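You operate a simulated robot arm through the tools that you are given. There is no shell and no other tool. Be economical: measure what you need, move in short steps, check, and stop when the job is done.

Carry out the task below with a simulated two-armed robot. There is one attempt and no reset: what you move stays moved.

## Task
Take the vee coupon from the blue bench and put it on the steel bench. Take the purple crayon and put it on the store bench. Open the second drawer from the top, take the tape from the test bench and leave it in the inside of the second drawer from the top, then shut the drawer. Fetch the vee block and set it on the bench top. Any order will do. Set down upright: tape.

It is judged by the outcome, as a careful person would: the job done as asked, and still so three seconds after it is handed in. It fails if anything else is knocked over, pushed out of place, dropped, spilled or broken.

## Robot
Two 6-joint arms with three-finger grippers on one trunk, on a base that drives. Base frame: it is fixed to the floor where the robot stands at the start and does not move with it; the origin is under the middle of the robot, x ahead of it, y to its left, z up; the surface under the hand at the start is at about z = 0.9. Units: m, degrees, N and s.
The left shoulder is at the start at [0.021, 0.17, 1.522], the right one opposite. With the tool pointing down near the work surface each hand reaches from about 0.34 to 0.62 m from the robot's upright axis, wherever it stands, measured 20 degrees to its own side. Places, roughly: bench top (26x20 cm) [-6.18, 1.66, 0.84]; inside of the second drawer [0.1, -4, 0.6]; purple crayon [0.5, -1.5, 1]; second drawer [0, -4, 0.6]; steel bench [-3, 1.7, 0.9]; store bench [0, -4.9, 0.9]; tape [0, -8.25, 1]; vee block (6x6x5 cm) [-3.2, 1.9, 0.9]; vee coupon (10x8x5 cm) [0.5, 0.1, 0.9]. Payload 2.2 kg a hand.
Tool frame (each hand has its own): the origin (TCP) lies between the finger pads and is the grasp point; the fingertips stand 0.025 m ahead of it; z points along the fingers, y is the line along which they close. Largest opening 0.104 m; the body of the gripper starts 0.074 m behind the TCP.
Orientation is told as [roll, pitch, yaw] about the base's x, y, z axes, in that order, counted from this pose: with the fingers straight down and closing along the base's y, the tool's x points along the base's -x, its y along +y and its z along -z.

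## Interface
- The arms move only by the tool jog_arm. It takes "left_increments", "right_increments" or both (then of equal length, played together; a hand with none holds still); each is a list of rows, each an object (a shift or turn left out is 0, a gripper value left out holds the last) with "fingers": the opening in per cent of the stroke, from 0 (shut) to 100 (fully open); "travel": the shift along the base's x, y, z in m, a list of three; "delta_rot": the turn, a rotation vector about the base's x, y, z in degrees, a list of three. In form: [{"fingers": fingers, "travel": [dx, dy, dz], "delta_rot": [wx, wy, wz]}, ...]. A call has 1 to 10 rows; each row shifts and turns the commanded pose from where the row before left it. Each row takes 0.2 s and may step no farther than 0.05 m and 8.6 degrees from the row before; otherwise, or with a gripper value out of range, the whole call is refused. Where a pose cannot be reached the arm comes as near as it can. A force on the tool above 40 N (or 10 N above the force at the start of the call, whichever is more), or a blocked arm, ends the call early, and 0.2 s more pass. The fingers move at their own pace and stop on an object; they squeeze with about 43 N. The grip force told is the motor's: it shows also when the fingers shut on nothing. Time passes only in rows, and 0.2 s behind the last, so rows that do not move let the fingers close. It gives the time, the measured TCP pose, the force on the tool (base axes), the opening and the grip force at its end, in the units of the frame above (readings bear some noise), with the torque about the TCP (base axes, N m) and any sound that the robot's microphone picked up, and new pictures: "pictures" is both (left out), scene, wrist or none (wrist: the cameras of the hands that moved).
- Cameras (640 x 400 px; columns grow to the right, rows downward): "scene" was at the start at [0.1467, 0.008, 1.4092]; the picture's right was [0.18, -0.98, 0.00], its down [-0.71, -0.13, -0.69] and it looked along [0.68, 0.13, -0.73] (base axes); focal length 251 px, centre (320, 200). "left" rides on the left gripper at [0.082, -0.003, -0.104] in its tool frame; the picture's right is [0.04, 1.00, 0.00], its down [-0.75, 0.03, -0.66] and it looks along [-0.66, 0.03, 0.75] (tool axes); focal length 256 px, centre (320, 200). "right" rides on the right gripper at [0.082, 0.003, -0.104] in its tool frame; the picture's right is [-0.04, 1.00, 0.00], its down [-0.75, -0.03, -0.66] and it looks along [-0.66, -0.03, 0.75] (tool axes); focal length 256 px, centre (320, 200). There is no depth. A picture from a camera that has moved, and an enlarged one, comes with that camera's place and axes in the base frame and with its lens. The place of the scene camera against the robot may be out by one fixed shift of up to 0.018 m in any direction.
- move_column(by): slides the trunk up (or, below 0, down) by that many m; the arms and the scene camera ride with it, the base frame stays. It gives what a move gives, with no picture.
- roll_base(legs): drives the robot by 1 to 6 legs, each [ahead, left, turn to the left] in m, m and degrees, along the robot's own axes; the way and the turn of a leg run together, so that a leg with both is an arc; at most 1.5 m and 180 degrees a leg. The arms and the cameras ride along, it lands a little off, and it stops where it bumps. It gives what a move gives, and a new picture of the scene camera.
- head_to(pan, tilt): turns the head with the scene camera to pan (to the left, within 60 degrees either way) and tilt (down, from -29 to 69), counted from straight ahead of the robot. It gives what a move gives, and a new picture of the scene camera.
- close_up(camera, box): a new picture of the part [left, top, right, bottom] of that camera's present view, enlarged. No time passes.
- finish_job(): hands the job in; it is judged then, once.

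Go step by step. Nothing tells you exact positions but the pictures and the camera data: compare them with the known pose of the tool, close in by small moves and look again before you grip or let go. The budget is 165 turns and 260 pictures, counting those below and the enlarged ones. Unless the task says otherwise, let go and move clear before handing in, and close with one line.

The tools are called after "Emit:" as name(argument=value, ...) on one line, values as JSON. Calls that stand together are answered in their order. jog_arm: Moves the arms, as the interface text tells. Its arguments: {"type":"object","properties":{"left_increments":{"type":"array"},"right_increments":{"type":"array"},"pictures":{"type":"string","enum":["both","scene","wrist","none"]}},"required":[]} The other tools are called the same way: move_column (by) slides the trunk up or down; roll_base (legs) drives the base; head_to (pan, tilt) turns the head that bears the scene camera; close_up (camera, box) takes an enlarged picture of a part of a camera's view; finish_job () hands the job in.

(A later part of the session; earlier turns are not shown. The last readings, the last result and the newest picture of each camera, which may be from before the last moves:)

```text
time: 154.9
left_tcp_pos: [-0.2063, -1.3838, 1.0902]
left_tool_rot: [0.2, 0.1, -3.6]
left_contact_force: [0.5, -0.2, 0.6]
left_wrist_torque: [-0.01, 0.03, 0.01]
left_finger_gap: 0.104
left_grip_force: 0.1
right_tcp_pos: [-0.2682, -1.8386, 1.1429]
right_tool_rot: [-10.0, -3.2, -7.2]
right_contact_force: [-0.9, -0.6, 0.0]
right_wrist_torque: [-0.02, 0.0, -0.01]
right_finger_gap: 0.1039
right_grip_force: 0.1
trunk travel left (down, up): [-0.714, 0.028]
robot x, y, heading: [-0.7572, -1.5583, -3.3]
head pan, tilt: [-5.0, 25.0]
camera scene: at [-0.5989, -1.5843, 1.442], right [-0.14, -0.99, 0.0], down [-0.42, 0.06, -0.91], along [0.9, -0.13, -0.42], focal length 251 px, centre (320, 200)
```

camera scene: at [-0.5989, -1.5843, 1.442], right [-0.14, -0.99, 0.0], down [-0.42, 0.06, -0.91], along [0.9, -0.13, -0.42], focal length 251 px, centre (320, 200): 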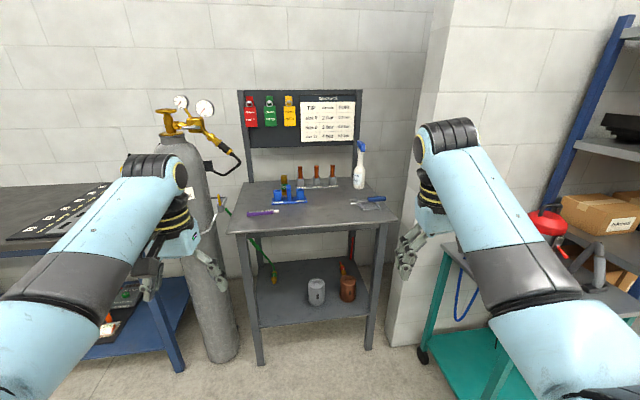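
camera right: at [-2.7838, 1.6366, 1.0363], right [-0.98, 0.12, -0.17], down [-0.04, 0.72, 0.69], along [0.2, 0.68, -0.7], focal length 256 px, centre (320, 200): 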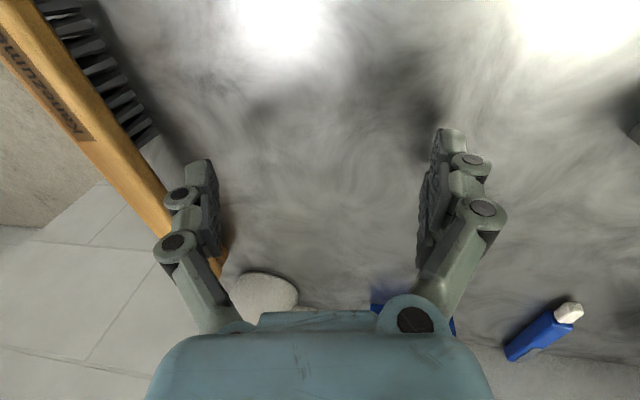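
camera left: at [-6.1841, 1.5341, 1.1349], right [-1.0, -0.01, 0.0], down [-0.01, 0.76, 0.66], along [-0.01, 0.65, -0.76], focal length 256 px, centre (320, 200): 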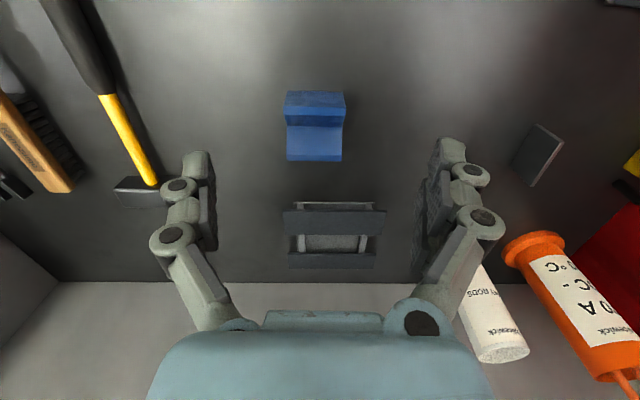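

The crayon lies on the table at about [0.466, -1.47], pointing along y, with a gas cylinder and hose to its left. I'll use the right hand with the robot turned about 30° left, so first I retract the left hand.

Emit:
jog_arm(left_increments=[{"travel": [-0.04, 0, -0.03]}, {"travel": [-0.04, 0, -0.03]}, {"travel": [-0.04, 0, -0.03]}], pictures="none")

Emit:
roll_base(legs=[[0, 0, 33], [0.36, -0.21, 0]])

Emit:
head_to(pan=-25, tilt=35)

```text
time: 155.7
left_tcp_pos: [-0.3269, -1.386, 1.0019]
left_tool_rot: [0.1, 0.0, -3.7]
left_contact_force: [0.2, 0.8, 0.0]
left_wrist_torque: [-0.02, 0.03, 0.0]
left_finger_gap: 0.104
left_grip_force: 0.1
right_tcp_pos: [-0.2694, -1.8374, 1.144]
right_tool_rot: [-10.0, -3.4, -7.2]
right_contact_force: [-0.4, 0.1, 0.1]
right_wrist_torque: [0.02, -0.03, -0.01]
right_finger_gap: 0.1041
right_grip_force: 0.1
trunk travel left (down, up): [-0.714, 0.028]
robot x, y, heading: [-0.7614, -1.5619, -3.2]
head pan, tilt: [-5.0, 25.0]
```

```text
time: 159.8
left_tcp_pos: [-0.0756, -1.1939, 1.0006]
left_tool_rot: [0.1, 0.1, 28.8]
left_contact_force: [0.2, -0.4, -1.2]
left_wrist_torque: [-0.01, 0.02, -0.02]
left_finger_gap: 0.1038
left_grip_force: 0.0
right_tcp_pos: [0.2152, -1.5423, 1.1427]
right_tool_rot: [-9.9, -3.2, 25.3]
right_contact_force: [0.2, 0.4, 0.1]
right_wrist_torque: [0.04, 0.03, 0.02]
right_finger_gap: 0.1042
right_grip_force: 0.0
trunk travel left (down, up): [-0.714, 0.028]
robot x, y, heading: [-0.3457, -1.5688, 29.5]
head pan, tilt: [-5.0, 25.0]
camera scene: at [-0.204, -1.5063, 1.4419], right [0.41, -0.91, 0.0], down [-0.39, -0.17, -0.91], along [0.83, 0.37, -0.42], focal length 251 px, centre (320, 200)
```

scene: 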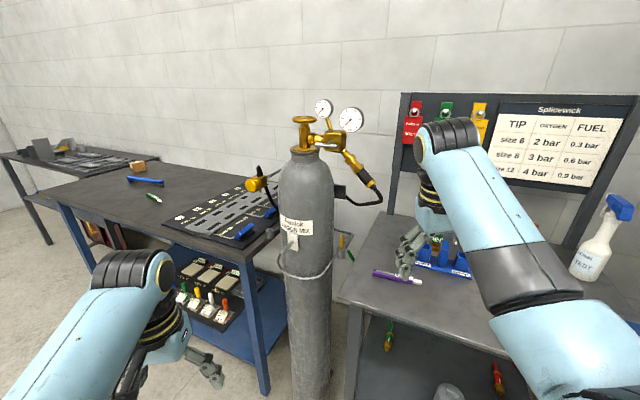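

```text
time: 160.6
left_tcp_pos: [-0.0776, -1.1919, 1.0005]
left_tool_rot: [0.2, 0.0, 28.7]
left_contact_force: [-0.4, 0.0, 0.2]
left_wrist_torque: [0.02, -0.01, -0.01]
left_finger_gap: 0.1042
left_grip_force: 0.0
right_tcp_pos: [0.2144, -1.5435, 1.1442]
right_tool_rot: [-10.0, -3.1, 25.3]
right_contact_force: [-0.1, -0.3, 0.3]
right_wrist_torque: [-0.02, -0.01, 0.0]
right_finger_gap: 0.1042
right_grip_force: 0.1
trunk travel left (down, up): [-0.714, 0.028]
robot x, y, heading: [-0.3486, -1.5692, 29.1]
head pan, tilt: [-25.0, 35.0]
camera scene: at [-0.201, -1.5375, 1.4262], right [0.08, -1.0, 0.0], down [-0.57, -0.04, -0.82], along [0.82, 0.06, -0.57], focal length 251 px, centre (320, 200)
```

scene: 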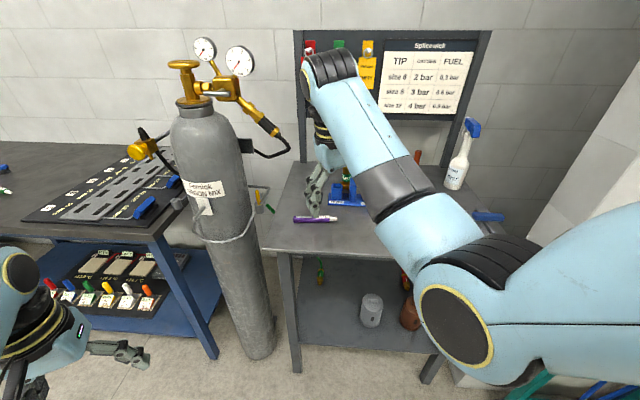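

Combining both views, the crayon is at about [0.42, -1.475, 0.92]. I'll edge in, level the right tool and turn it to close along x.

Emit:
roll_base(legs=[[0.175, -0.075, 0]])

Emit:
jog_arm(right_increments=[{"delta_rot": [3.9, 3.5, 0], "travel": [0, 0, -0.03]}, {"delta_rot": [3.9, 3.5, 0], "travel": [0, 0, -0.03]}, {"delta_rot": [0, 0, 8.1]}, {"delta_rot": [0, 0, 8.1]}, {"delta_rot": [0, 0, 8.1]}, {"delta_rot": [0, 0, 8.1]}, {"delta_rot": [0, 0, 8.1]}, {"delta_rot": [0, 0, 8.1]}, {"delta_rot": [0, 0, 8.1]}, {"delta_rot": [0, 0, 8.1]}])

```text
time: 162.2
left_tcp_pos: [0.1187, -1.168, 1.0014]
left_tool_rot: [0.2, 0.1, 28.9]
left_contact_force: [0.6, 0.6, -0.9]
left_wrist_torque: [0.0, -0.02, 0.01]
left_finger_gap: 0.1042
left_grip_force: 0.2
right_tcp_pos: [0.4085, -1.5177, 1.1425]
right_tool_rot: [-10.0, -3.2, 25.5]
right_contact_force: [1.2, -0.5, -0.8]
right_wrist_torque: [-0.06, 0.04, 0.01]
right_finger_gap: 0.1044
right_grip_force: 0.2
trunk travel left (down, up): [-0.714, 0.028]
robot x, y, heading: [-0.1533, -1.5487, 29.2]
head pan, tilt: [-25.0, 35.0]
camera scene: at [-0.006, -1.5128, 1.4261], right [0.08, -1.0, 0.0], down [-0.57, -0.04, -0.82], along [0.82, 0.06, -0.57], focal length 251 px, centre (320, 200)
```

scene: 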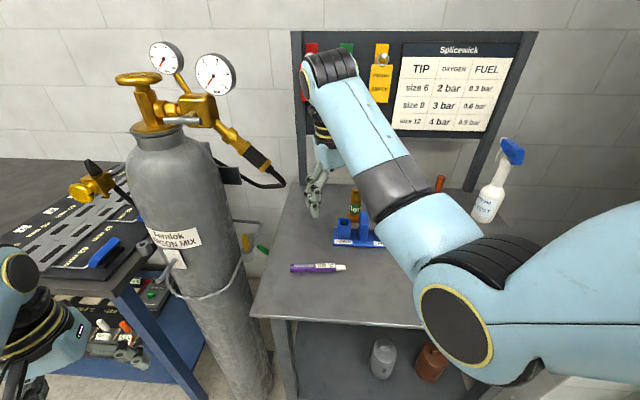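

```text
time: 164.4
left_tcp_pos: [0.117, -1.1671, 1.0005]
left_tool_rot: [0.1, 0.2, 28.8]
left_contact_force: [0.2, 0.4, 1.1]
left_wrist_torque: [-0.03, -0.01, 0.02]
left_finger_gap: 0.104
left_grip_force: 0.0
right_tcp_pos: [0.4093, -1.5171, 1.0839]
right_tool_rot: [0.2, -0.2, 89.9]
right_contact_force: [0.5, -0.3, 0.4]
right_wrist_torque: [0.0, 0.01, 0.0]
right_finger_gap: 0.1041
right_grip_force: 0.0
trunk travel left (down, up): [-0.714, 0.028]
robot x, y, heading: [-0.1528, -1.5452, 29.1]
head pan, tilt: [-25.0, 35.0]
camera scene: at [-0.0069, -1.5129, 1.4262], right [0.08, -1.0, 0.0], down [-0.57, -0.04, -0.82], along [0.82, 0.06, -0.57], focal length 251 px, centre (320, 200)
camera right: at [0.405, -1.598, 1.1862], right [-1.0, 0.04, 0.0], down [0.03, 0.75, 0.66], along [0.03, 0.66, -0.75], focal length 256 px, centre (320, 200)
```

scene: 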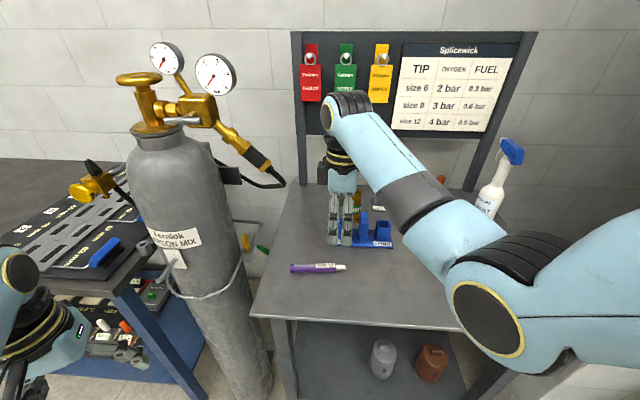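
right: 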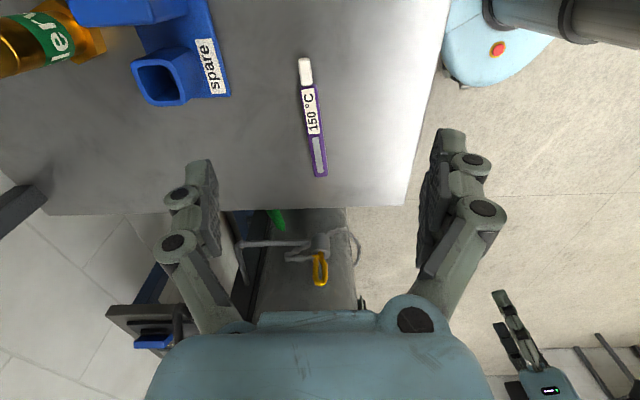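

Crayon centre measured at [0.4185, -1.4665], turned about 4°. I'll narrow the fingers to stay clear of the blue rack and come down over it.

Emit:
jog_arm(right_increments=[{"fingers": 50, "travel": [0.009, 0.03, 0], "delta_rot": [0, 0, 3.7]}, {"travel": [0, 0.027, -0.02]}, {"travel": [0, 0, -0.04]}, {"travel": [0, 0, -0.04]}, {"travel": [0, 0, -0.02]}, {}], pictures="wrist")

```text
time: 165.8
left_tcp_pos: [0.1174, -1.1682, 1.0015]
left_tool_rot: [0.1, 0.1, 28.9]
left_contact_force: [0.1, 0.4, 0.7]
left_wrist_torque: [0.02, 0.0, 0.0]
left_finger_gap: 0.1039
left_grip_force: 0.0
right_tcp_pos: [0.4169, -1.4586, 0.9624]
right_tool_rot: [0.0, -0.2, 93.6]
right_contact_force: [0.3, -0.5, -0.1]
right_wrist_torque: [0.04, -0.01, 0.02]
right_finger_gap: 0.0519
right_grip_force: 0.2
trunk travel left (down, up): [-0.714, 0.028]
robot x, y, heading: [-0.1539, -1.548, 29.4]
head pan, tilt: [-25.0, 35.0]
camera right: at [0.4184, -1.5398, 1.0653], right [-1.0, -0.02, 0.0], down [-0.02, 0.75, 0.66], along [-0.02, 0.66, -0.75], focal length 256 px, centre (320, 200)
```

right: 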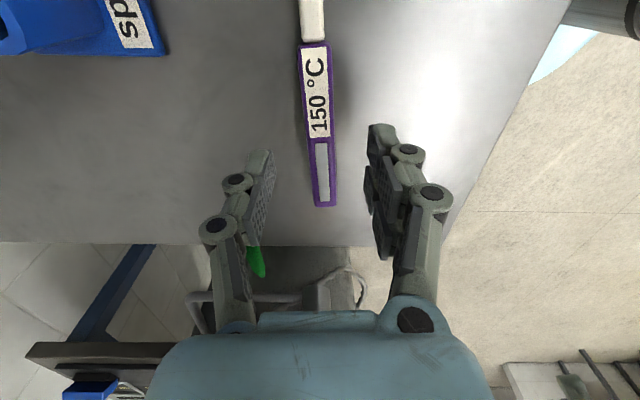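

Well centred. Descending the last 3.4 cm and closing.

Emit:
jog_arm(right_increments=[{"travel": [0, 0, -0.02]}, {"travel": [0, 0, -0.013]}, {}, {"fingers": 0}, {}, {}], pictures="wrist")

```text
time: 167.2
left_tcp_pos: [0.1171, -1.1673, 1.001]
left_tool_rot: [0.0, 0.1, 29.0]
left_contact_force: [0.3, -0.2, -0.3]
left_wrist_torque: [-0.01, 0.0, 0.01]
left_finger_gap: 0.104
left_grip_force: 0.1
right_tcp_pos: [0.4181, -1.4603, 0.9305]
right_tool_rot: [-0.1, -0.2, 93.7]
right_contact_force: [-0.4, -0.4, 0.1]
right_wrist_torque: [-0.04, 0.01, 0.01]
right_finger_gap: 0.0191
right_grip_force: 43.1
trunk travel left (down, up): [-0.714, 0.028]
robot x, y, heading: [-0.155, -1.5448, 29.4]
head pan, tilt: [-25.0, 35.0]
camera right: at [0.4191, -1.5417, 1.0323], right [-1.0, -0.02, 0.0], down [-0.02, 0.75, 0.66], along [-0.02, 0.66, -0.75], focal length 256 px, centre (320, 200)
```

right: 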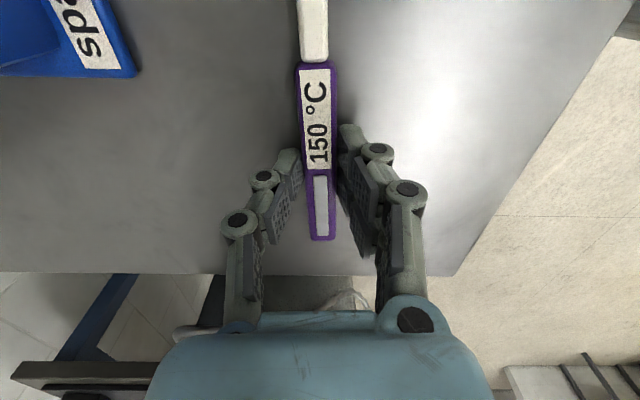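

Crayon gripped (19 mm). Lifting, then backing off and turning south to see the way to the store bench.

Emit:
jog_arm(right_increments=[{"travel": [0, 0, 0.04]}, {"travel": [0, 0, 0.05]}, {"travel": [0, 0, 0.05]}, {}], pictures="wrist")

Emit:
roll_base(legs=[[-0.55, 0.31, 0], [0, 0, -100]])

Emit:
head_to(pan=0, tilt=15)

```text
time: 168.2
left_tcp_pos: [0.1167, -1.1677, 1.0008]
left_tool_rot: [0.1, 0.1, 29.0]
left_contact_force: [0.0, 0.2, 0.9]
left_wrist_torque: [-0.03, 0.0, -0.01]
left_finger_gap: 0.1039
left_grip_force: 0.0
right_tcp_pos: [0.419, -1.46, 1.0702]
right_tool_rot: [0.1, -0.3, 93.7]
right_contact_force: [-0.4, 1.1, -1.1]
right_wrist_torque: [-0.03, 0.0, 0.01]
right_finger_gap: 0.0187
right_grip_force: 43.1
trunk travel left (down, up): [-0.714, 0.028]
robot x, y, heading: [-0.1527, -1.5491, 29.5]
head pan, tilt: [-25.0, 35.0]
camera right: at [0.4206, -1.5421, 1.1735], right [-1.0, -0.02, 0.0], down [-0.02, 0.75, 0.66], along [-0.02, 0.66, -0.75], focal length 256 px, centre (320, 200)
```

right: 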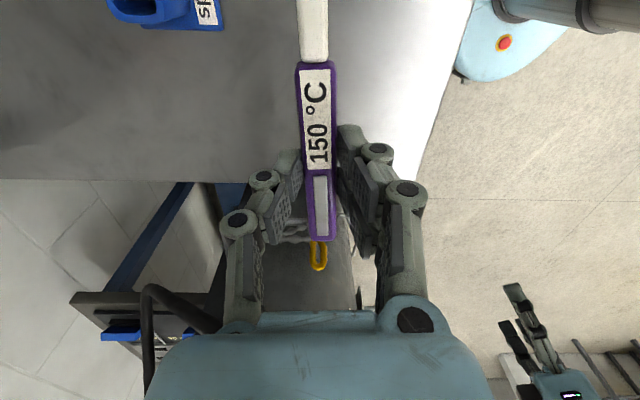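

```text
time: 176.0
left_tcp_pos: [-0.4728, -1.8809, 1.0004]
left_tool_rot: [0.1, 0.1, -72.1]
left_contact_force: [0.1, 0.8, -0.1]
left_wrist_torque: [-0.02, -0.02, -0.01]
left_finger_gap: 0.1041
left_grip_force: 0.1
right_tcp_pos: [-0.8166, -2.1213, 1.0703]
right_tool_rot: [0.1, -0.2, -7.4]
right_contact_force: [-0.3, -0.1, -0.1]
right_wrist_torque: [0.01, 0.06, 0.01]
right_finger_gap: 0.0192
right_grip_force: 43.2
trunk travel left (down, up): [-0.714, 0.028]
robot x, y, heading: [-0.7931, -1.5392, -72.0]
head pan, tilt: [-25.0, 35.0]
camera scene: at [-0.7832, -1.7029, 1.4262], right [-0.99, 0.12, 0.0], down [0.07, 0.57, -0.82], along [-0.09, -0.81, -0.57], focal length 251 px, centre (320, 200)
```

scene: 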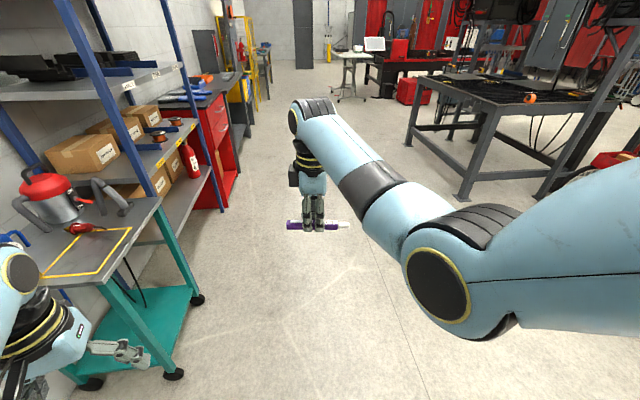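

```text
time: 176.9
left_tcp_pos: [-0.4722, -1.8795, 1.0009]
left_tool_rot: [0.1, 0.1, -72.3]
left_contact_force: [0.1, -0.1, 0.0]
left_wrist_torque: [-0.02, 0.0, -0.01]
left_finger_gap: 0.1036
left_grip_force: 0.1
right_tcp_pos: [-0.8171, -2.1202, 1.0701]
right_tool_rot: [-0.1, -0.2, -7.4]
right_contact_force: [-0.3, 0.0, -1.6]
right_wrist_torque: [0.01, 0.01, -0.01]
right_finger_gap: 0.0191
right_grip_force: 42.8
trunk travel left (down, up): [-0.714, 0.028]
robot x, y, heading: [-0.7934, -1.5399, -71.6]
head pan, tilt: [0.0, 15.0]
camera scene: at [-0.7436, -1.7041, 1.4581], right [-0.95, -0.31, 0.0], down [-0.08, 0.25, -0.97], along [0.3, -0.92, -0.26], focal length 251 px, centre (320, 200)
```

scene: 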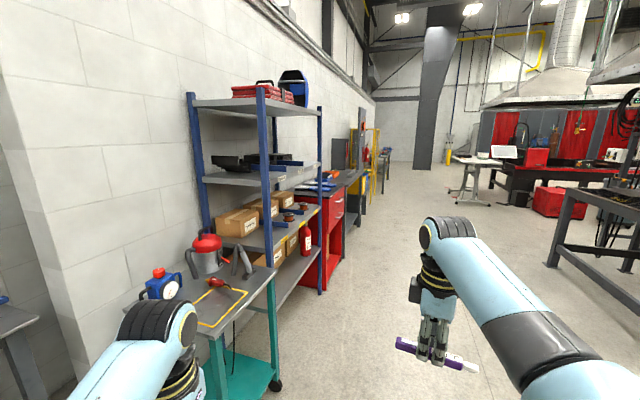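

The drawers (red cabinet) and store bench lie along the wall to the south, facing -x. I'll drive down the aisle at x≈-1 to y≈-4.9 and turn to face the store bench.

Emit:
roll_base(legs=[[0, 0, -18.3], [1.5, -0.1, 0], [1.5, -0.1, 0], [0.36, 0, 0], [0, 0, 90]])

Emit:
head_to(pan=0, tilt=20)

```text
refused: leg 2 is longer than a leg can be; nothing moved
```

```text
time: 177.6
left_tcp_pos: [-0.4717, -1.8787, 1.0009]
left_tool_rot: [0.2, 0.1, -72.1]
left_contact_force: [0.2, 0.1, -0.2]
left_wrist_torque: [0.01, -0.03, -0.03]
left_finger_gap: 0.1039
left_grip_force: 0.1
right_tcp_pos: [-0.8171, -2.1195, 1.0706]
right_tool_rot: [0.0, -0.2, -7.4]
right_contact_force: [0.4, -0.7, -0.7]
right_wrist_torque: [-0.01, -0.02, 0.02]
right_finger_gap: 0.019
right_grip_force: 42.6
trunk travel left (down, up): [-0.714, 0.028]
robot x, y, heading: [-0.7912, -1.5424, -71.7]
head pan, tilt: [0.0, 20.0]
camera scene: at [-0.7436, -1.7038, 1.4501], right [-0.95, -0.31, 0.0], down [-0.11, 0.32, -0.94], along [0.3, -0.89, -0.34], focal length 251 px, centre (320, 200)
```

scene: 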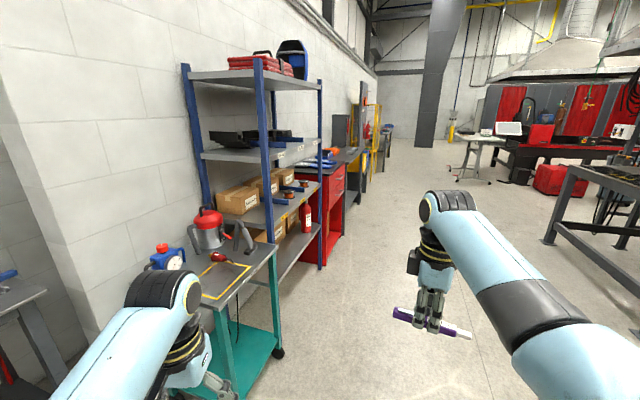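

Emit:
roll_base(legs=[[0, 0, -18.3], [1.45, -0.1, 0], [1.45, -0.1, 0], [0.46, 0, 0], [0, 0, 90]])

```text
time: 199.2
left_tcp_pos: [-0.6592, -4.7558, 1.0001]
left_tool_rot: [0.1, 0.1, 0.3]
left_contact_force: [-0.2, -0.3, 0.3]
left_wrist_torque: [-0.01, 0.0, 0.02]
left_finger_gap: 0.1041
left_grip_force: 0.1
right_tcp_pos: [-0.5347, -5.157, 1.0703]
right_tool_rot: [0.1, -0.1, 65.1]
right_contact_force: [0.2, -1.0, -1.0]
right_wrist_torque: [-0.03, -0.05, 0.01]
right_finger_gap: 0.0192
right_grip_force: 42.8
trunk travel left (down, up): [-0.714, 0.028]
robot x, y, heading: [-1.0789, -4.959, 0.9]
head pan, tilt: [0.0, 20.0]
camera scene: at [-0.9175, -4.964, 1.45], right [0.01, -1.0, 0.0], down [-0.34, -0.01, -0.94], along [0.94, 0.01, -0.34], focal length 251 px, centre (320, 200)
```

scene: 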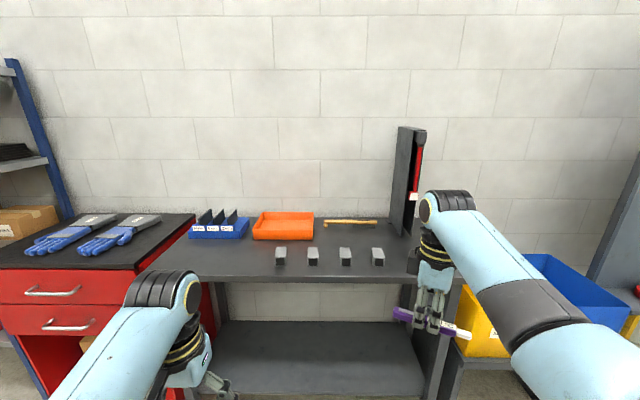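

The store bench front edge is at x≈-0.21, with a row of blocks at about x≈-0.1…-0.03. I'll approach so the crayon is over the free front strip, turn it parallel to the edge and check with the wrist camera.

Emit:
roll_base(legs=[[0.37, 0, 0]])

Emit:
jog_arm(right_increments=[{"delta_rot": [0, 0, 8.3]}, {"delta_rot": [0, 0, 8.3]}, {"delta_rot": [0, 0, 8.3]}, {}], pictures="wrist")

Emit:
head_to(pan=-15, tilt=45)

```text
time: 201.5
left_tcp_pos: [-0.2885, -4.7531, 1.0007]
left_tool_rot: [0.1, 0.1, 0.0]
left_contact_force: [0.0, 0.7, 0.2]
left_wrist_torque: [-0.01, -0.01, 0.01]
left_finger_gap: 0.104
left_grip_force: 0.1
right_tcp_pos: [-0.1644, -5.1553, 1.0704]
right_tool_rot: [0.1, -0.3, 64.8]
right_contact_force: [-0.5, -0.4, -0.6]
right_wrist_torque: [0.03, 0.0, -0.03]
right_finger_gap: 0.0189
right_grip_force: 43.2
trunk travel left (down, up): [-0.714, 0.028]
robot x, y, heading: [-0.7075, -4.9544, 0.7]
head pan, tilt: [0.0, 20.0]
camera scene: at [-0.5466, -4.9603, 1.45], right [0.01, -1.0, 0.0], down [-0.34, 0.0, -0.94], along [0.94, 0.01, -0.34], focal length 251 px, centre (320, 200)
```

scene: 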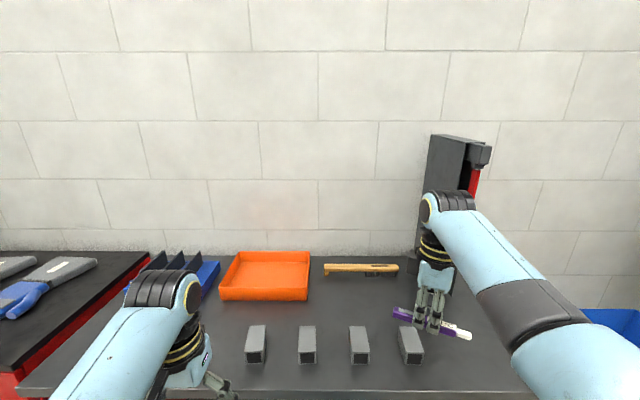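

```text
time: 202.5
left_tcp_pos: [-0.2869, -4.7533, 1.0001]
left_tool_rot: [0.1, 0.2, 0.0]
left_contact_force: [-0.5, 0.2, -0.3]
left_wrist_torque: [-0.02, 0.01, -0.05]
left_finger_gap: 0.1039
left_grip_force: 0.0
right_tcp_pos: [-0.1639, -5.1551, 1.0704]
right_tool_rot: [0.0, -0.2, 89.9]
right_contact_force: [0.3, -0.3, -0.2]
right_wrist_torque: [0.01, -0.02, 0.01]
right_finger_gap: 0.0191
right_grip_force: 42.9
trunk travel left (down, up): [-0.714, 0.028]
robot x, y, heading: [-0.7036, -4.9588, 0.6]
head pan, tilt: [0.0, 20.0]
camera right: at [-0.1687, -5.236, 1.1733], right [-1.0, 0.04, 0.0], down [0.03, 0.75, 0.66], along [0.03, 0.66, -0.75], focal length 256 px, centre (320, 200)
```

right: 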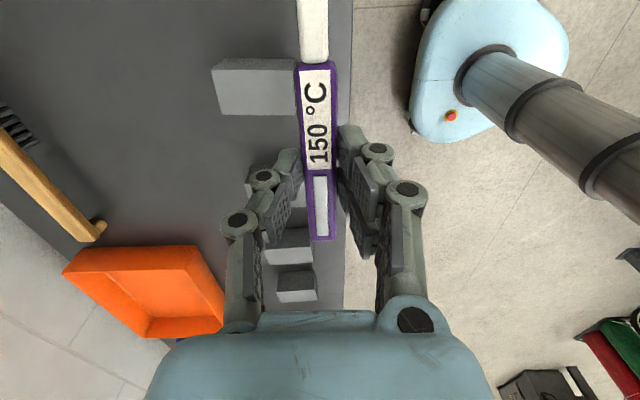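

```text
time: 203.4
left_tcp_pos: [-0.2882, -4.7527, 1.001]
left_tool_rot: [0.1, 0.0, -0.1]
left_contact_force: [0.0, 0.1, -0.2]
left_wrist_torque: [0.01, -0.02, -0.02]
left_finger_gap: 0.1039
left_grip_force: 0.0
right_tcp_pos: [-0.1643, -5.1549, 1.0718]
right_tool_rot: [0.1, -0.2, 89.8]
right_contact_force: [-0.8, -0.1, 0.0]
right_wrist_torque: [0.0, 0.0, 0.0]
right_finger_gap: 0.0192
right_grip_force: 42.5
trunk travel left (down, up): [-0.714, 0.028]
robot x, y, heading: [-0.7087, -4.9524, 0.7]
head pan, tilt: [-15.0, 45.0]
camera scene: at [-0.5615, -4.9815, 1.4114], right [-0.25, -0.97, 0.0], down [-0.68, 0.18, -0.71], along [0.69, -0.18, -0.71], focal length 251 px, centre (320, 200)
```

scene: 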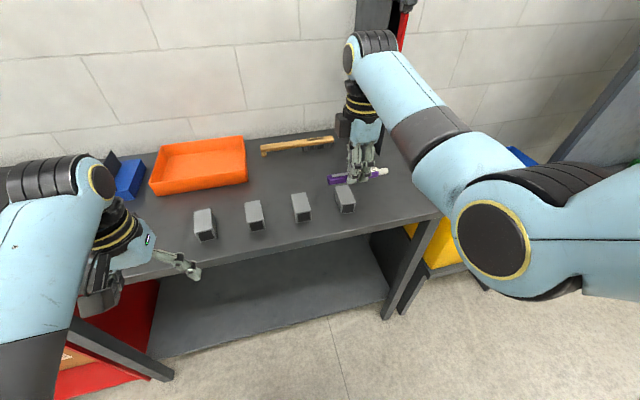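

The front strip is only about 6 cm wide, so I'll use the larger free area behind the blocks around [0.04, -5.13]. I'll raise the left hand and drive in.

Emit:
jog_arm(left_increments=[{"travel": [0, 0, 0.04]}, {"travel": [0, 0, 0.03]}], pictures="none")

Emit:
roll_base(legs=[[0.17, 0, 0]])

Emit:
jog_arm(right_increments=[{"travel": [0.03, 0.02, -0.02]}, {"travel": [0, 0, -0.04]}, {"travel": [0, 0, -0.04]}, {}])

```text
time: 204.0
left_tcp_pos: [-0.2878, -4.7544, 1.0698]
left_tool_rot: [0.1, 0.1, 0.0]
left_contact_force: [0.4, -0.3, 1.2]
left_wrist_torque: [-0.02, 0.01, 0.0]
left_finger_gap: 0.1039
left_grip_force: 0.2
right_tcp_pos: [-0.1637, -5.1544, 1.0709]
right_tool_rot: [0.1, -0.2, 89.6]
right_contact_force: [-0.3, -0.2, -0.5]
right_wrist_torque: [-0.03, 0.0, -0.02]
right_finger_gap: 0.019
right_grip_force: 42.5
trunk travel left (down, up): [-0.714, 0.028]
robot x, y, heading: [-0.7085, -4.9548, 0.5]
head pan, tilt: [-15.0, 45.0]
```

```text
time: 205.4
left_tcp_pos: [-0.118, -4.7527, 1.0675]
left_tool_rot: [0.1, 0.1, 0.1]
left_contact_force: [0.2, 0.2, -0.5]
left_wrist_torque: [0.04, -0.02, 0.03]
left_finger_gap: 0.104
left_grip_force: 0.1
right_tcp_pos: [0.0047, -5.1533, 1.071]
right_tool_rot: [0.1, -0.2, 89.5]
right_contact_force: [0.2, -0.3, -0.3]
right_wrist_torque: [0.03, -0.01, 0.02]
right_finger_gap: 0.019
right_grip_force: 42.7
trunk travel left (down, up): [-0.714, 0.028]
robot x, y, heading: [-0.5388, -4.9535, 0.4]
head pan, tilt: [-15.0, 45.0]
camera scene: at [-0.3924, -4.98, 1.4112], right [-0.25, -0.97, 0.0], down [-0.69, 0.18, -0.71], along [0.68, -0.18, -0.71], focal length 251 px, centre (320, 200)
```

scene: 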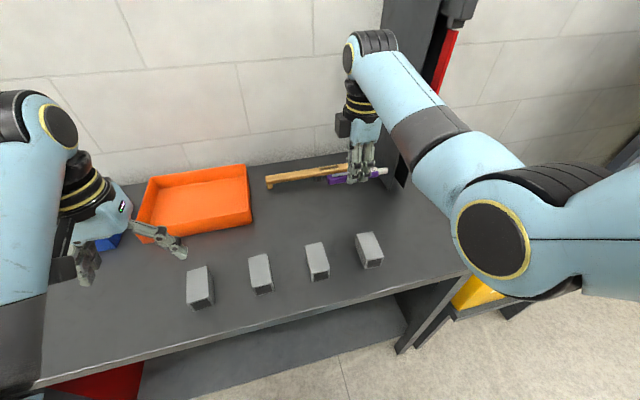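

```text
time: 206.4
left_tcp_pos: [-0.1202, -4.7533, 1.0684]
left_tool_rot: [0.2, 0.0, 0.0]
left_contact_force: [-0.2, -0.7, -0.2]
left_wrist_torque: [-0.03, 0.0, 0.02]
left_finger_gap: 0.104
left_grip_force: 0.0
right_tcp_pos: [0.0344, -5.1324, 0.9748]
right_tool_rot: [0.0, -0.2, 89.5]
right_contact_force: [-0.3, -0.2, 0.1]
right_wrist_torque: [0.01, -0.03, -0.01]
right_finger_gap: 0.0189
right_grip_force: 42.9
trunk travel left (down, up): [-0.714, 0.028]
robot x, y, heading: [-0.5415, -4.9505, 0.4]
head pan, tilt: [-15.0, 45.0]
camera scene: at [-0.3934, -4.9798, 1.4114], right [-0.25, -0.97, 0.0], down [-0.68, 0.18, -0.71], along [0.68, -0.18, -0.71], focal length 251 px, centre (320, 200)
camera right: at [0.0295, -5.2142, 1.0765], right [-1.0, 0.05, 0.0], down [0.04, 0.75, 0.66], along [0.03, 0.66, -0.75], focal length 256 px, centre (320, 200)
```

scene: 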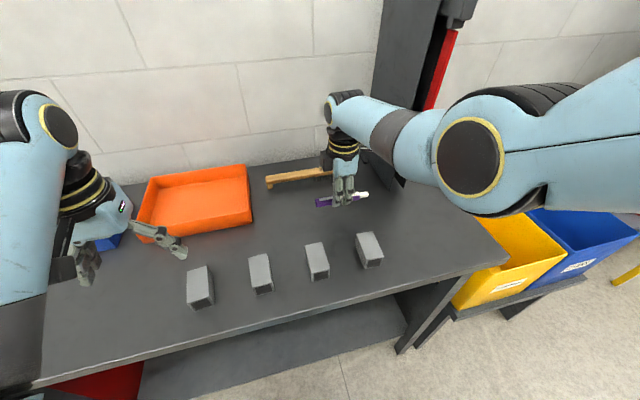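
right: 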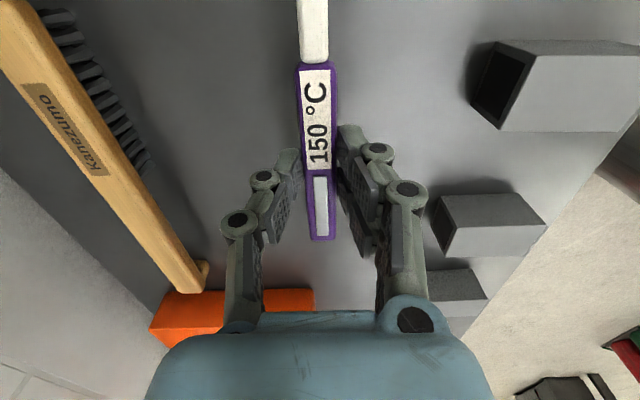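

The crayon is midway between the brush and the blocks. Lowering with small steps.

Emit:
jog_arm(right_increments=[{"travel": [0, 0, -0.025]}, {"travel": [0, 0, -0.012]}, {"travel": [0, 0, -0.003]}, {"travel": [0, 0, -0.002]}, {}], pictures="wrist")

```text
time: 207.7
left_tcp_pos: [-0.1199, -4.7538, 1.0692]
left_tool_rot: [0.0, 0.1, 0.0]
left_contact_force: [0.8, -0.4, 0.7]
left_wrist_torque: [0.02, 0.02, -0.01]
left_finger_gap: 0.1042
left_grip_force: 0.0
right_tcp_pos: [0.0256, -5.1355, 0.9347]
right_tool_rot: [0.2, -0.2, 89.6]
right_contact_force: [-1.4, -0.5, -0.4]
right_wrist_torque: [0.02, -0.02, 0.02]
right_finger_gap: 0.0189
right_grip_force: 43.2
right hand out of reach, approached as far as the arm can: row 2
trunk travel left (down, up): [-0.714, 0.028]
robot x, y, heading: [-0.5376, -4.9546, 0.5]
head pan, tilt: [-15.0, 45.0]
camera right: at [0.0218, -5.2165, 1.037], right [-1.0, 0.05, 0.0], down [0.04, 0.75, 0.66], along [0.03, 0.66, -0.75], focal length 256 px, centre (320, 200)
```

right: 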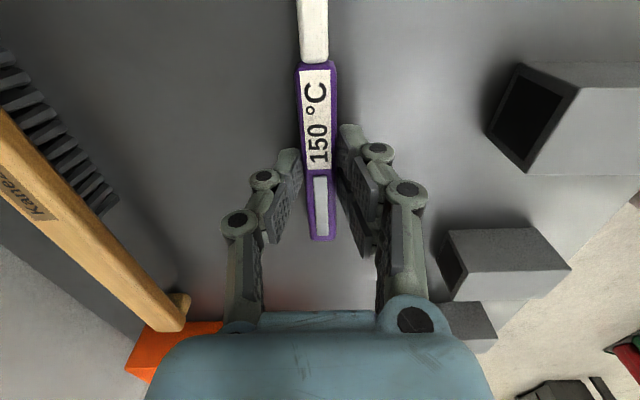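

At the edge of reach; I'll draw back 1 cm and continue down in 1.5 mm steps.

Emit:
jog_arm(right_increments=[{"travel": [-0.01, 0, 0]}, {"travel": [0, 0, -0.0015]}, {"travel": [0, 0, -0.0015]}, {"travel": [0, 0, -0.0015]}, {}], pictures="none")

```text
time: 208.8
left_tcp_pos: [-0.1204, -4.7524, 1.0684]
left_tool_rot: [0.0, 0.0, 0.0]
left_contact_force: [-0.4, 0.2, 0.1]
left_wrist_torque: [-0.02, -0.02, 0.0]
left_finger_gap: 0.1043
left_grip_force: 0.1
right_tcp_pos: [0.0201, -5.1359, 0.9291]
right_tool_rot: [-0.2, -0.2, 89.7]
right_contact_force: [6.5, -1.7, 23.0]
right_wrist_torque: [0.07, -0.18, 0.01]
right_finger_gap: 0.0194
right_grip_force: 43.2
trunk travel left (down, up): [-0.714, 0.028]
robot x, y, heading: [-0.5375, -4.9522, 0.6]
head pan, tilt: [-15.0, 45.0]
```

Contact (23 N). Releasing to a partial opening and rising.

Emit:
jog_arm(right_increments=[{"travel": [0, 0, 0.0015]}, {"fingers": 45}, {}, {}, {"travel": [0, 0, 0.03]}, {"travel": [0, 0, 0.04]}, {"travel": [-0.02, 0, 0.04]}, {"travel": [-0.02, 0, 0.03]}, {}])

```text
time: 210.8
left_tcp_pos: [-0.1187, -4.7525, 1.0689]
left_tool_rot: [0.1, 0.1, 0.0]
left_contact_force: [0.1, 0.5, -0.3]
left_wrist_torque: [-0.01, 0.04, 0.0]
left_finger_gap: 0.1039
left_grip_force: 0.0
right_tcp_pos: [0.0734, -5.127, 1.0203]
right_tool_rot: [0.1, -0.1, 89.6]
right_contact_force: [0.0, -0.3, 0.2]
right_wrist_torque: [-0.01, 0.0, 0.03]
right_finger_gap: 0.0468
right_grip_force: 0.0
right hand out of reach, approached as far as the arm can: row 5, 6, 7, 8
trunk travel left (down, up): [-0.714, 0.028]
robot x, y, heading: [-0.5385, -4.9538, 0.5]
head pan, tilt: [-15.0, 45.0]
camera scene: at [-0.3933, -4.9801, 1.4113], right [-0.25, -0.97, 0.0], down [-0.68, 0.18, -0.71], along [0.68, -0.18, -0.71], focal length 251 px, centre (320, 200)
camera right: at [0.0695, -5.2083, 1.1239], right [-1.0, 0.05, 0.0], down [0.04, 0.75, 0.66], along [0.03, 0.66, -0.75], focal length 256 px, centre (320, 200)
```

scene: 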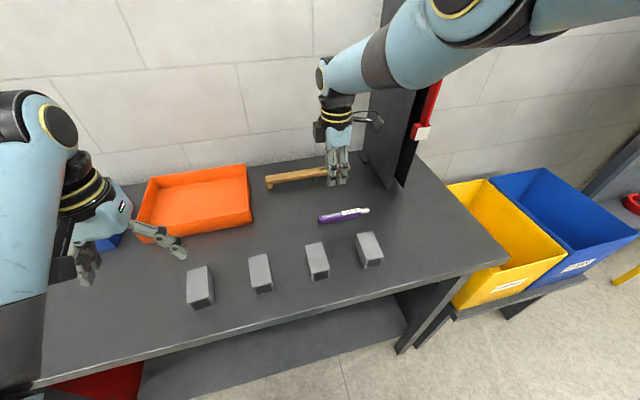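
right: 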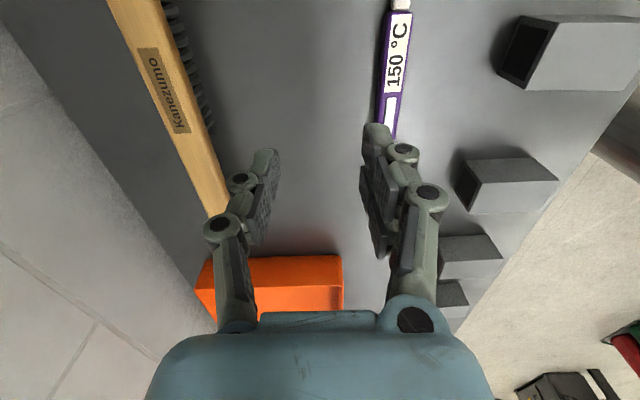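

The crayon rests on the store bench and everything else is undisturbed. I'll back the base straight out, then head to the drawer cabinet.

Emit:
roll_base(legs=[[-0.5, 0, 0], [0, 0.9, 0]])

Emit:
head_to(pan=0, tilt=35)

```text
time: 218.3
left_tcp_pos: [-0.6048, -3.8358, 1.068]
left_tool_rot: [0.0, 0.1, -1.8]
left_contact_force: [0.1, 0.8, -0.5]
left_wrist_torque: [-0.05, 0.0, 0.01]
left_finger_gap: 0.1041
left_grip_force: 0.1
right_tcp_pos: [-0.4233, -4.2157, 1.0217]
right_tool_rot: [0.1, -0.2, 87.8]
right_contact_force: [0.5, 0.5, -0.6]
right_wrist_torque: [-0.02, 0.01, 0.02]
right_finger_gap: 0.0467
right_grip_force: 0.0
trunk travel left (down, up): [-0.714, 0.028]
robot x, y, heading: [-1.0335, -4.023, -1.1]
head pan, tilt: [-15.0, 45.0]
camera scene: at [-0.8855, -4.0538, 1.4114], right [-0.28, -0.96, 0.0], down [-0.68, 0.2, -0.71], along [0.68, -0.2, -0.71], focal length 251 px, centre (320, 200)
```

scene: 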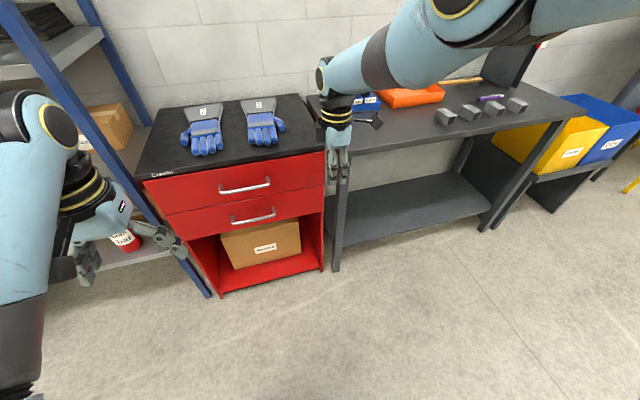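

```text
time: 219.1
left_tcp_pos: [-0.6053, -3.8354, 1.0688]
left_tool_rot: [0.1, 0.1, -1.8]
left_contact_force: [-0.6, 0.7, 0.1]
left_wrist_torque: [0.01, 0.04, 0.0]
left_finger_gap: 0.104
left_grip_force: 0.0
right_tcp_pos: [-0.4232, -4.2153, 1.0207]
right_tool_rot: [0.1, -0.2, 87.9]
right_contact_force: [-0.3, -0.8, -0.3]
right_wrist_torque: [0.01, 0.02, 0.02]
right_finger_gap: 0.0468
right_grip_force: 0.1
trunk travel left (down, up): [-0.714, 0.028]
robot x, y, heading: [-1.0296, -4.0195, -1.4]
head pan, tilt: [0.0, 35.0]
camera scene: at [-0.8756, -4.0334, 1.4261], right [-0.02, -1.0, 0.0], down [-0.57, 0.01, -0.82], along [0.82, -0.02, -0.57], focal length 251 px, centre (320, 200)
```

scene: 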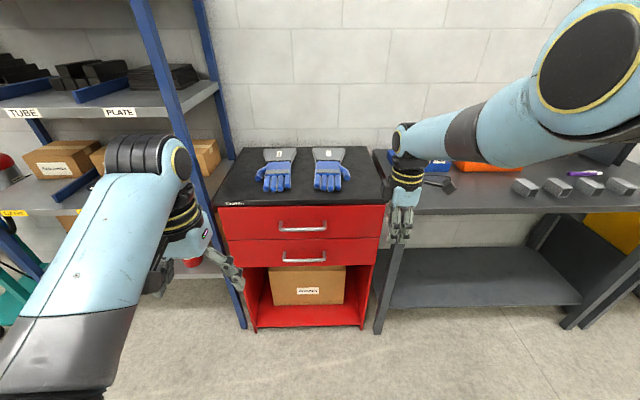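

The second drawer's bar handle is at about [-0.17, -3.99, 0.65]. I'll grip it with the right hand pointing forward and closing vertically, so I lower the trunk and pitch the right hand up by 90° while standing clear.

Emit:
move_column(by=-0.4)

Emit:
jog_arm(right_increments=[{"delta_rot": [0, -8.5, 0], "travel": [-0.02, 0, 0.01]}, {"delta_rot": [0, -8.5, 0], "travel": [-0.02, 0, 0.01]}, {"delta_rot": [0, -8.5, 0], "travel": [-0.02, 0, 0.01]}, {"delta_rot": [0, -8.5, 0]}, {"delta_rot": [0, -8.5, 0]}, {"delta_rot": [0, -8.5, 0]}, {"delta_rot": [0, -8.5, 0]}, {"delta_rot": [0, -8.5, 0]}, {"delta_rot": [0, -8.5, 0]}, {"delta_rot": [0, -8.5, 0]}])

```text
time: 222.9
left_tcp_pos: [-0.6046, -3.8362, 0.6681]
left_tool_rot: [0.0, 0.1, -1.8]
left_contact_force: [0.0, 0.0, -0.6]
left_wrist_torque: [0.03, -0.01, -0.02]
left_finger_gap: 0.104
left_grip_force: 0.1
right_tcp_pos: [-0.4504, -4.2136, 0.5614]
right_tool_rot: [6.1, -0.2, 87.8]
right_contact_force: [-0.8, 0.5, 0.0]
right_wrist_torque: [-0.03, 0.01, 0.0]
right_finger_gap: 0.0468
right_grip_force: 0.0
trunk travel left (down, up): [-0.314, 0.428]
robot x, y, heading: [-1.0301, -4.0242, -1.0]
head pan, tilt: [0.0, 35.0]
```

```text
time: 225.1
left_tcp_pos: [-0.6053, -3.8357, 0.668]
left_tool_rot: [0.1, 0.1, -1.7]
left_contact_force: [-0.5, 0.2, 0.0]
left_wrist_torque: [-0.02, 0.0, -0.01]
left_finger_gap: 0.1039
left_grip_force: 0.2
right_tcp_pos: [-0.4062, -4.207, 0.5345]
right_tool_rot: [-73.1, -1.1, 86.7]
right_contact_force: [0.1, -0.4, 0.9]
right_wrist_torque: [-0.03, 0.06, 0.01]
right_finger_gap: 0.0466
right_grip_force: 0.1
right hand out of reach, approached as far as the arm can: row 1, 2, 3, 4, 5, 8, 9, 10
trunk travel left (down, up): [-0.314, 0.428]
robot x, y, heading: [-1.0276, -4.0215, -1.2]
head pan, tilt: [0.0, 35.0]
camera scene: at [-0.8678, -4.0333, 1.0198], right [-0.02, -1.0, 0.0], down [-0.57, 0.01, -0.82], along [0.82, -0.02, -0.57], focal length 251 px, centre (320, 200)
camera right: at [-0.5104, -4.281, 0.5593], right [-0.29, 0.07, -0.96], down [-0.58, 0.78, 0.23], along [0.77, 0.62, -0.18], focal length 256 px, centre (320, 200)
```

scene: 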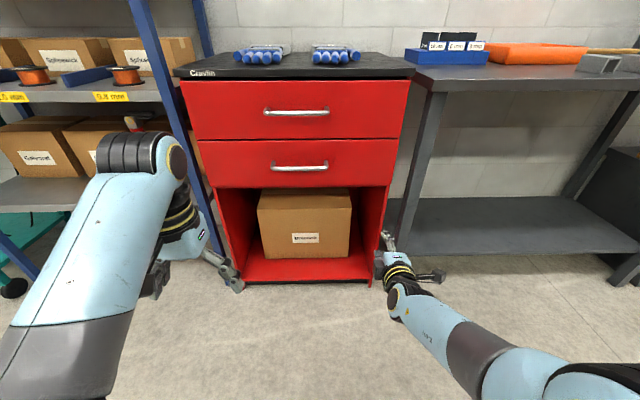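
right: 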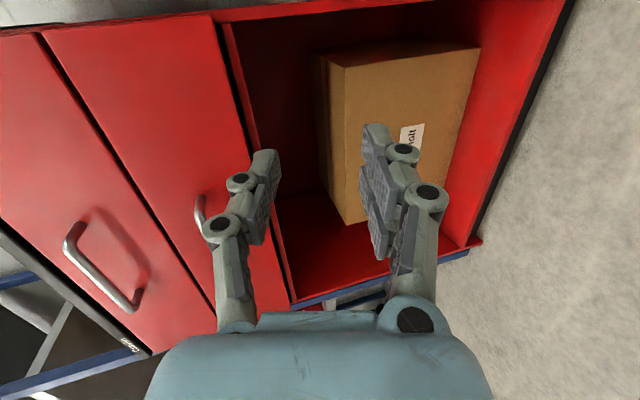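

The handle triangulates to about [-0.188, -3.985, 0.669]. I'll raise the right hand to that height, finish the pitch, and shift the base left so the hand lines up.

Emit:
jog_arm(right_increments=[{"travel": [-0.02, 0, 0.04]}, {"travel": [-0.02, 0, 0.04]}, {"travel": [-0.02, 0, 0.04], "fingers": 70}, {"delta_rot": [0, -6, 0]}, {"delta_rot": [0, -6, 0]}, {"delta_rot": [0, -5, 0]}, {}], pictures="none")

Emit:
roll_base(legs=[[0, 0.22, 1.1]])

```text
time: 226.7
left_tcp_pos: [-0.6046, -3.8343, 0.6696]
left_tool_rot: [0.1, 0.1, -1.8]
left_contact_force: [0.3, 0.1, -0.2]
left_wrist_torque: [-0.01, 0.03, -0.01]
left_finger_gap: 0.1041
left_grip_force: 0.0
right_tcp_pos: [-0.4545, -4.2074, 0.6329]
right_tool_rot: [-90.4, -2.0, 87.9]
right_contact_force: [0.0, -0.7, -0.7]
right_wrist_torque: [0.0, 0.01, 0.02]
right_finger_gap: 0.073
right_grip_force: 0.1
right hand out of reach, approached as far as the arm can: row 2, 3, 4, 5
trunk travel left (down, up): [-0.314, 0.428]
robot x, y, heading: [-1.0293, -4.0203, -1.1]
head pan, tilt: [0.0, 35.0]
```

```text
time: 228.4
left_tcp_pos: [-0.6051, -3.6063, 0.6682]
left_tool_rot: [0.1, 0.1, -0.8]
left_contact_force: [0.8, 0.0, -0.5]
left_wrist_torque: [-0.01, 0.0, 0.02]
left_finger_gap: 0.1039
left_grip_force: 0.2
right_tcp_pos: [-0.448, -3.9755, 0.6322]
right_tool_rot: [-90.2, -2.0, 89.0]
right_contact_force: [0.0, 0.1, -0.1]
right_wrist_torque: [0.0, 0.01, 0.01]
right_finger_gap: 0.0727
right_grip_force: 0.0
trunk travel left (down, up): [-0.314, 0.428]
robot x, y, heading: [-1.025, -3.8048, -0.5]
head pan, tilt: [0.0, 35.0]
camera scene: at [-0.8641, -3.8083, 1.0197], right [0.0, -1.0, 0.0], down [-0.57, 0.0, -0.82], along [0.82, 0.0, -0.57], focal length 251 px, centre (320, 200)
```

scene: 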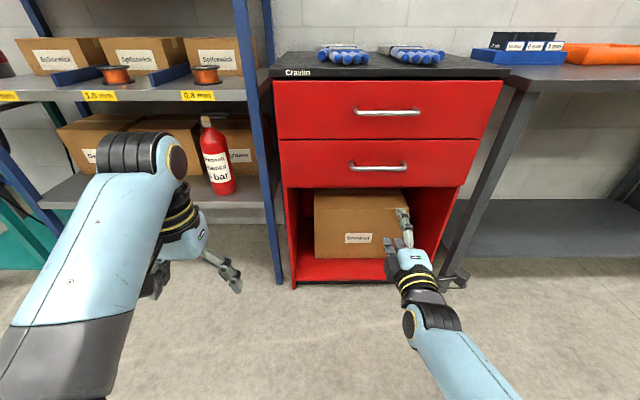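

The hand points straight forward at y=-3.976. I'll raise the trunk 3.7 cm to match the handle height and look through the right wrist camera.

Emit:
move_column(by=0.037)

Emit:
jog_arm(right_increments=[{}])

```text
time: 229.2
left_tcp_pos: [-0.6067, -3.6072, 0.705]
left_tool_rot: [0.2, 0.1, -0.8]
left_contact_force: [0.3, 0.0, 0.0]
left_wrist_torque: [0.04, 0.01, 0.01]
left_finger_gap: 0.1039
left_grip_force: 0.0
right_tcp_pos: [-0.4483, -3.9759, 0.6702]
right_tool_rot: [-90.3, -2.1, 89.0]
right_contact_force: [0.3, 0.1, -0.4]
right_wrist_torque: [0.01, -0.03, 0.03]
right_finger_gap: 0.0727
right_grip_force: 0.1
trunk travel left (down, up): [-0.351, 0.391]
robot x, y, heading: [-1.0256, -3.797, -0.3]
head pan, tilt: [0.0, 35.0]
```

```text
time: 229.6
left_tcp_pos: [-0.6069, -3.6066, 0.7055]
left_tool_rot: [0.1, 0.1, -0.8]
left_contact_force: [-0.8, 0.4, -0.1]
left_wrist_torque: [0.0, -0.01, -0.04]
left_finger_gap: 0.1038
left_grip_force: 0.0
right_tcp_pos: [-0.4489, -3.9754, 0.6699]
right_tool_rot: [-90.2, -2.0, 88.9]
right_contact_force: [-0.1, 0.1, 0.3]
right_wrist_torque: [0.01, -0.01, -0.02]
right_finger_gap: 0.0728
right_grip_force: 0.0
trunk travel left (down, up): [-0.351, 0.391]
robot x, y, heading: [-1.0317, -3.8024, -0.5]
head pan, tilt: [0.0, 35.0]
camera scene: at [-0.866, -3.8087, 1.0579], right [0.0, -1.0, 0.0], down [-0.57, 0.0, -0.82], along [0.82, 0.0, -0.57], focal length 251 px, centre (320, 200)
camera right: at [-0.5545, -4.0548, 0.6621], right [0.01, 0.07, -1.0], down [-0.64, 0.77, 0.05], along [0.77, 0.64, 0.05], focal length 256 px, centre (320, 200)
```

scene: 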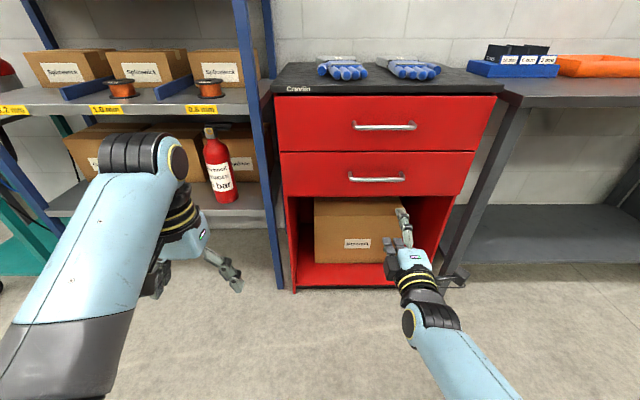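
right: 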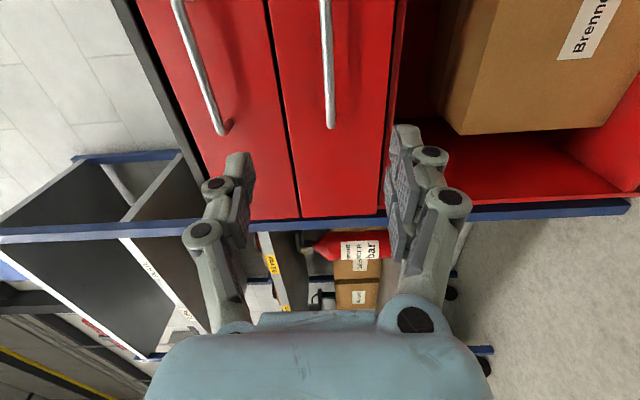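

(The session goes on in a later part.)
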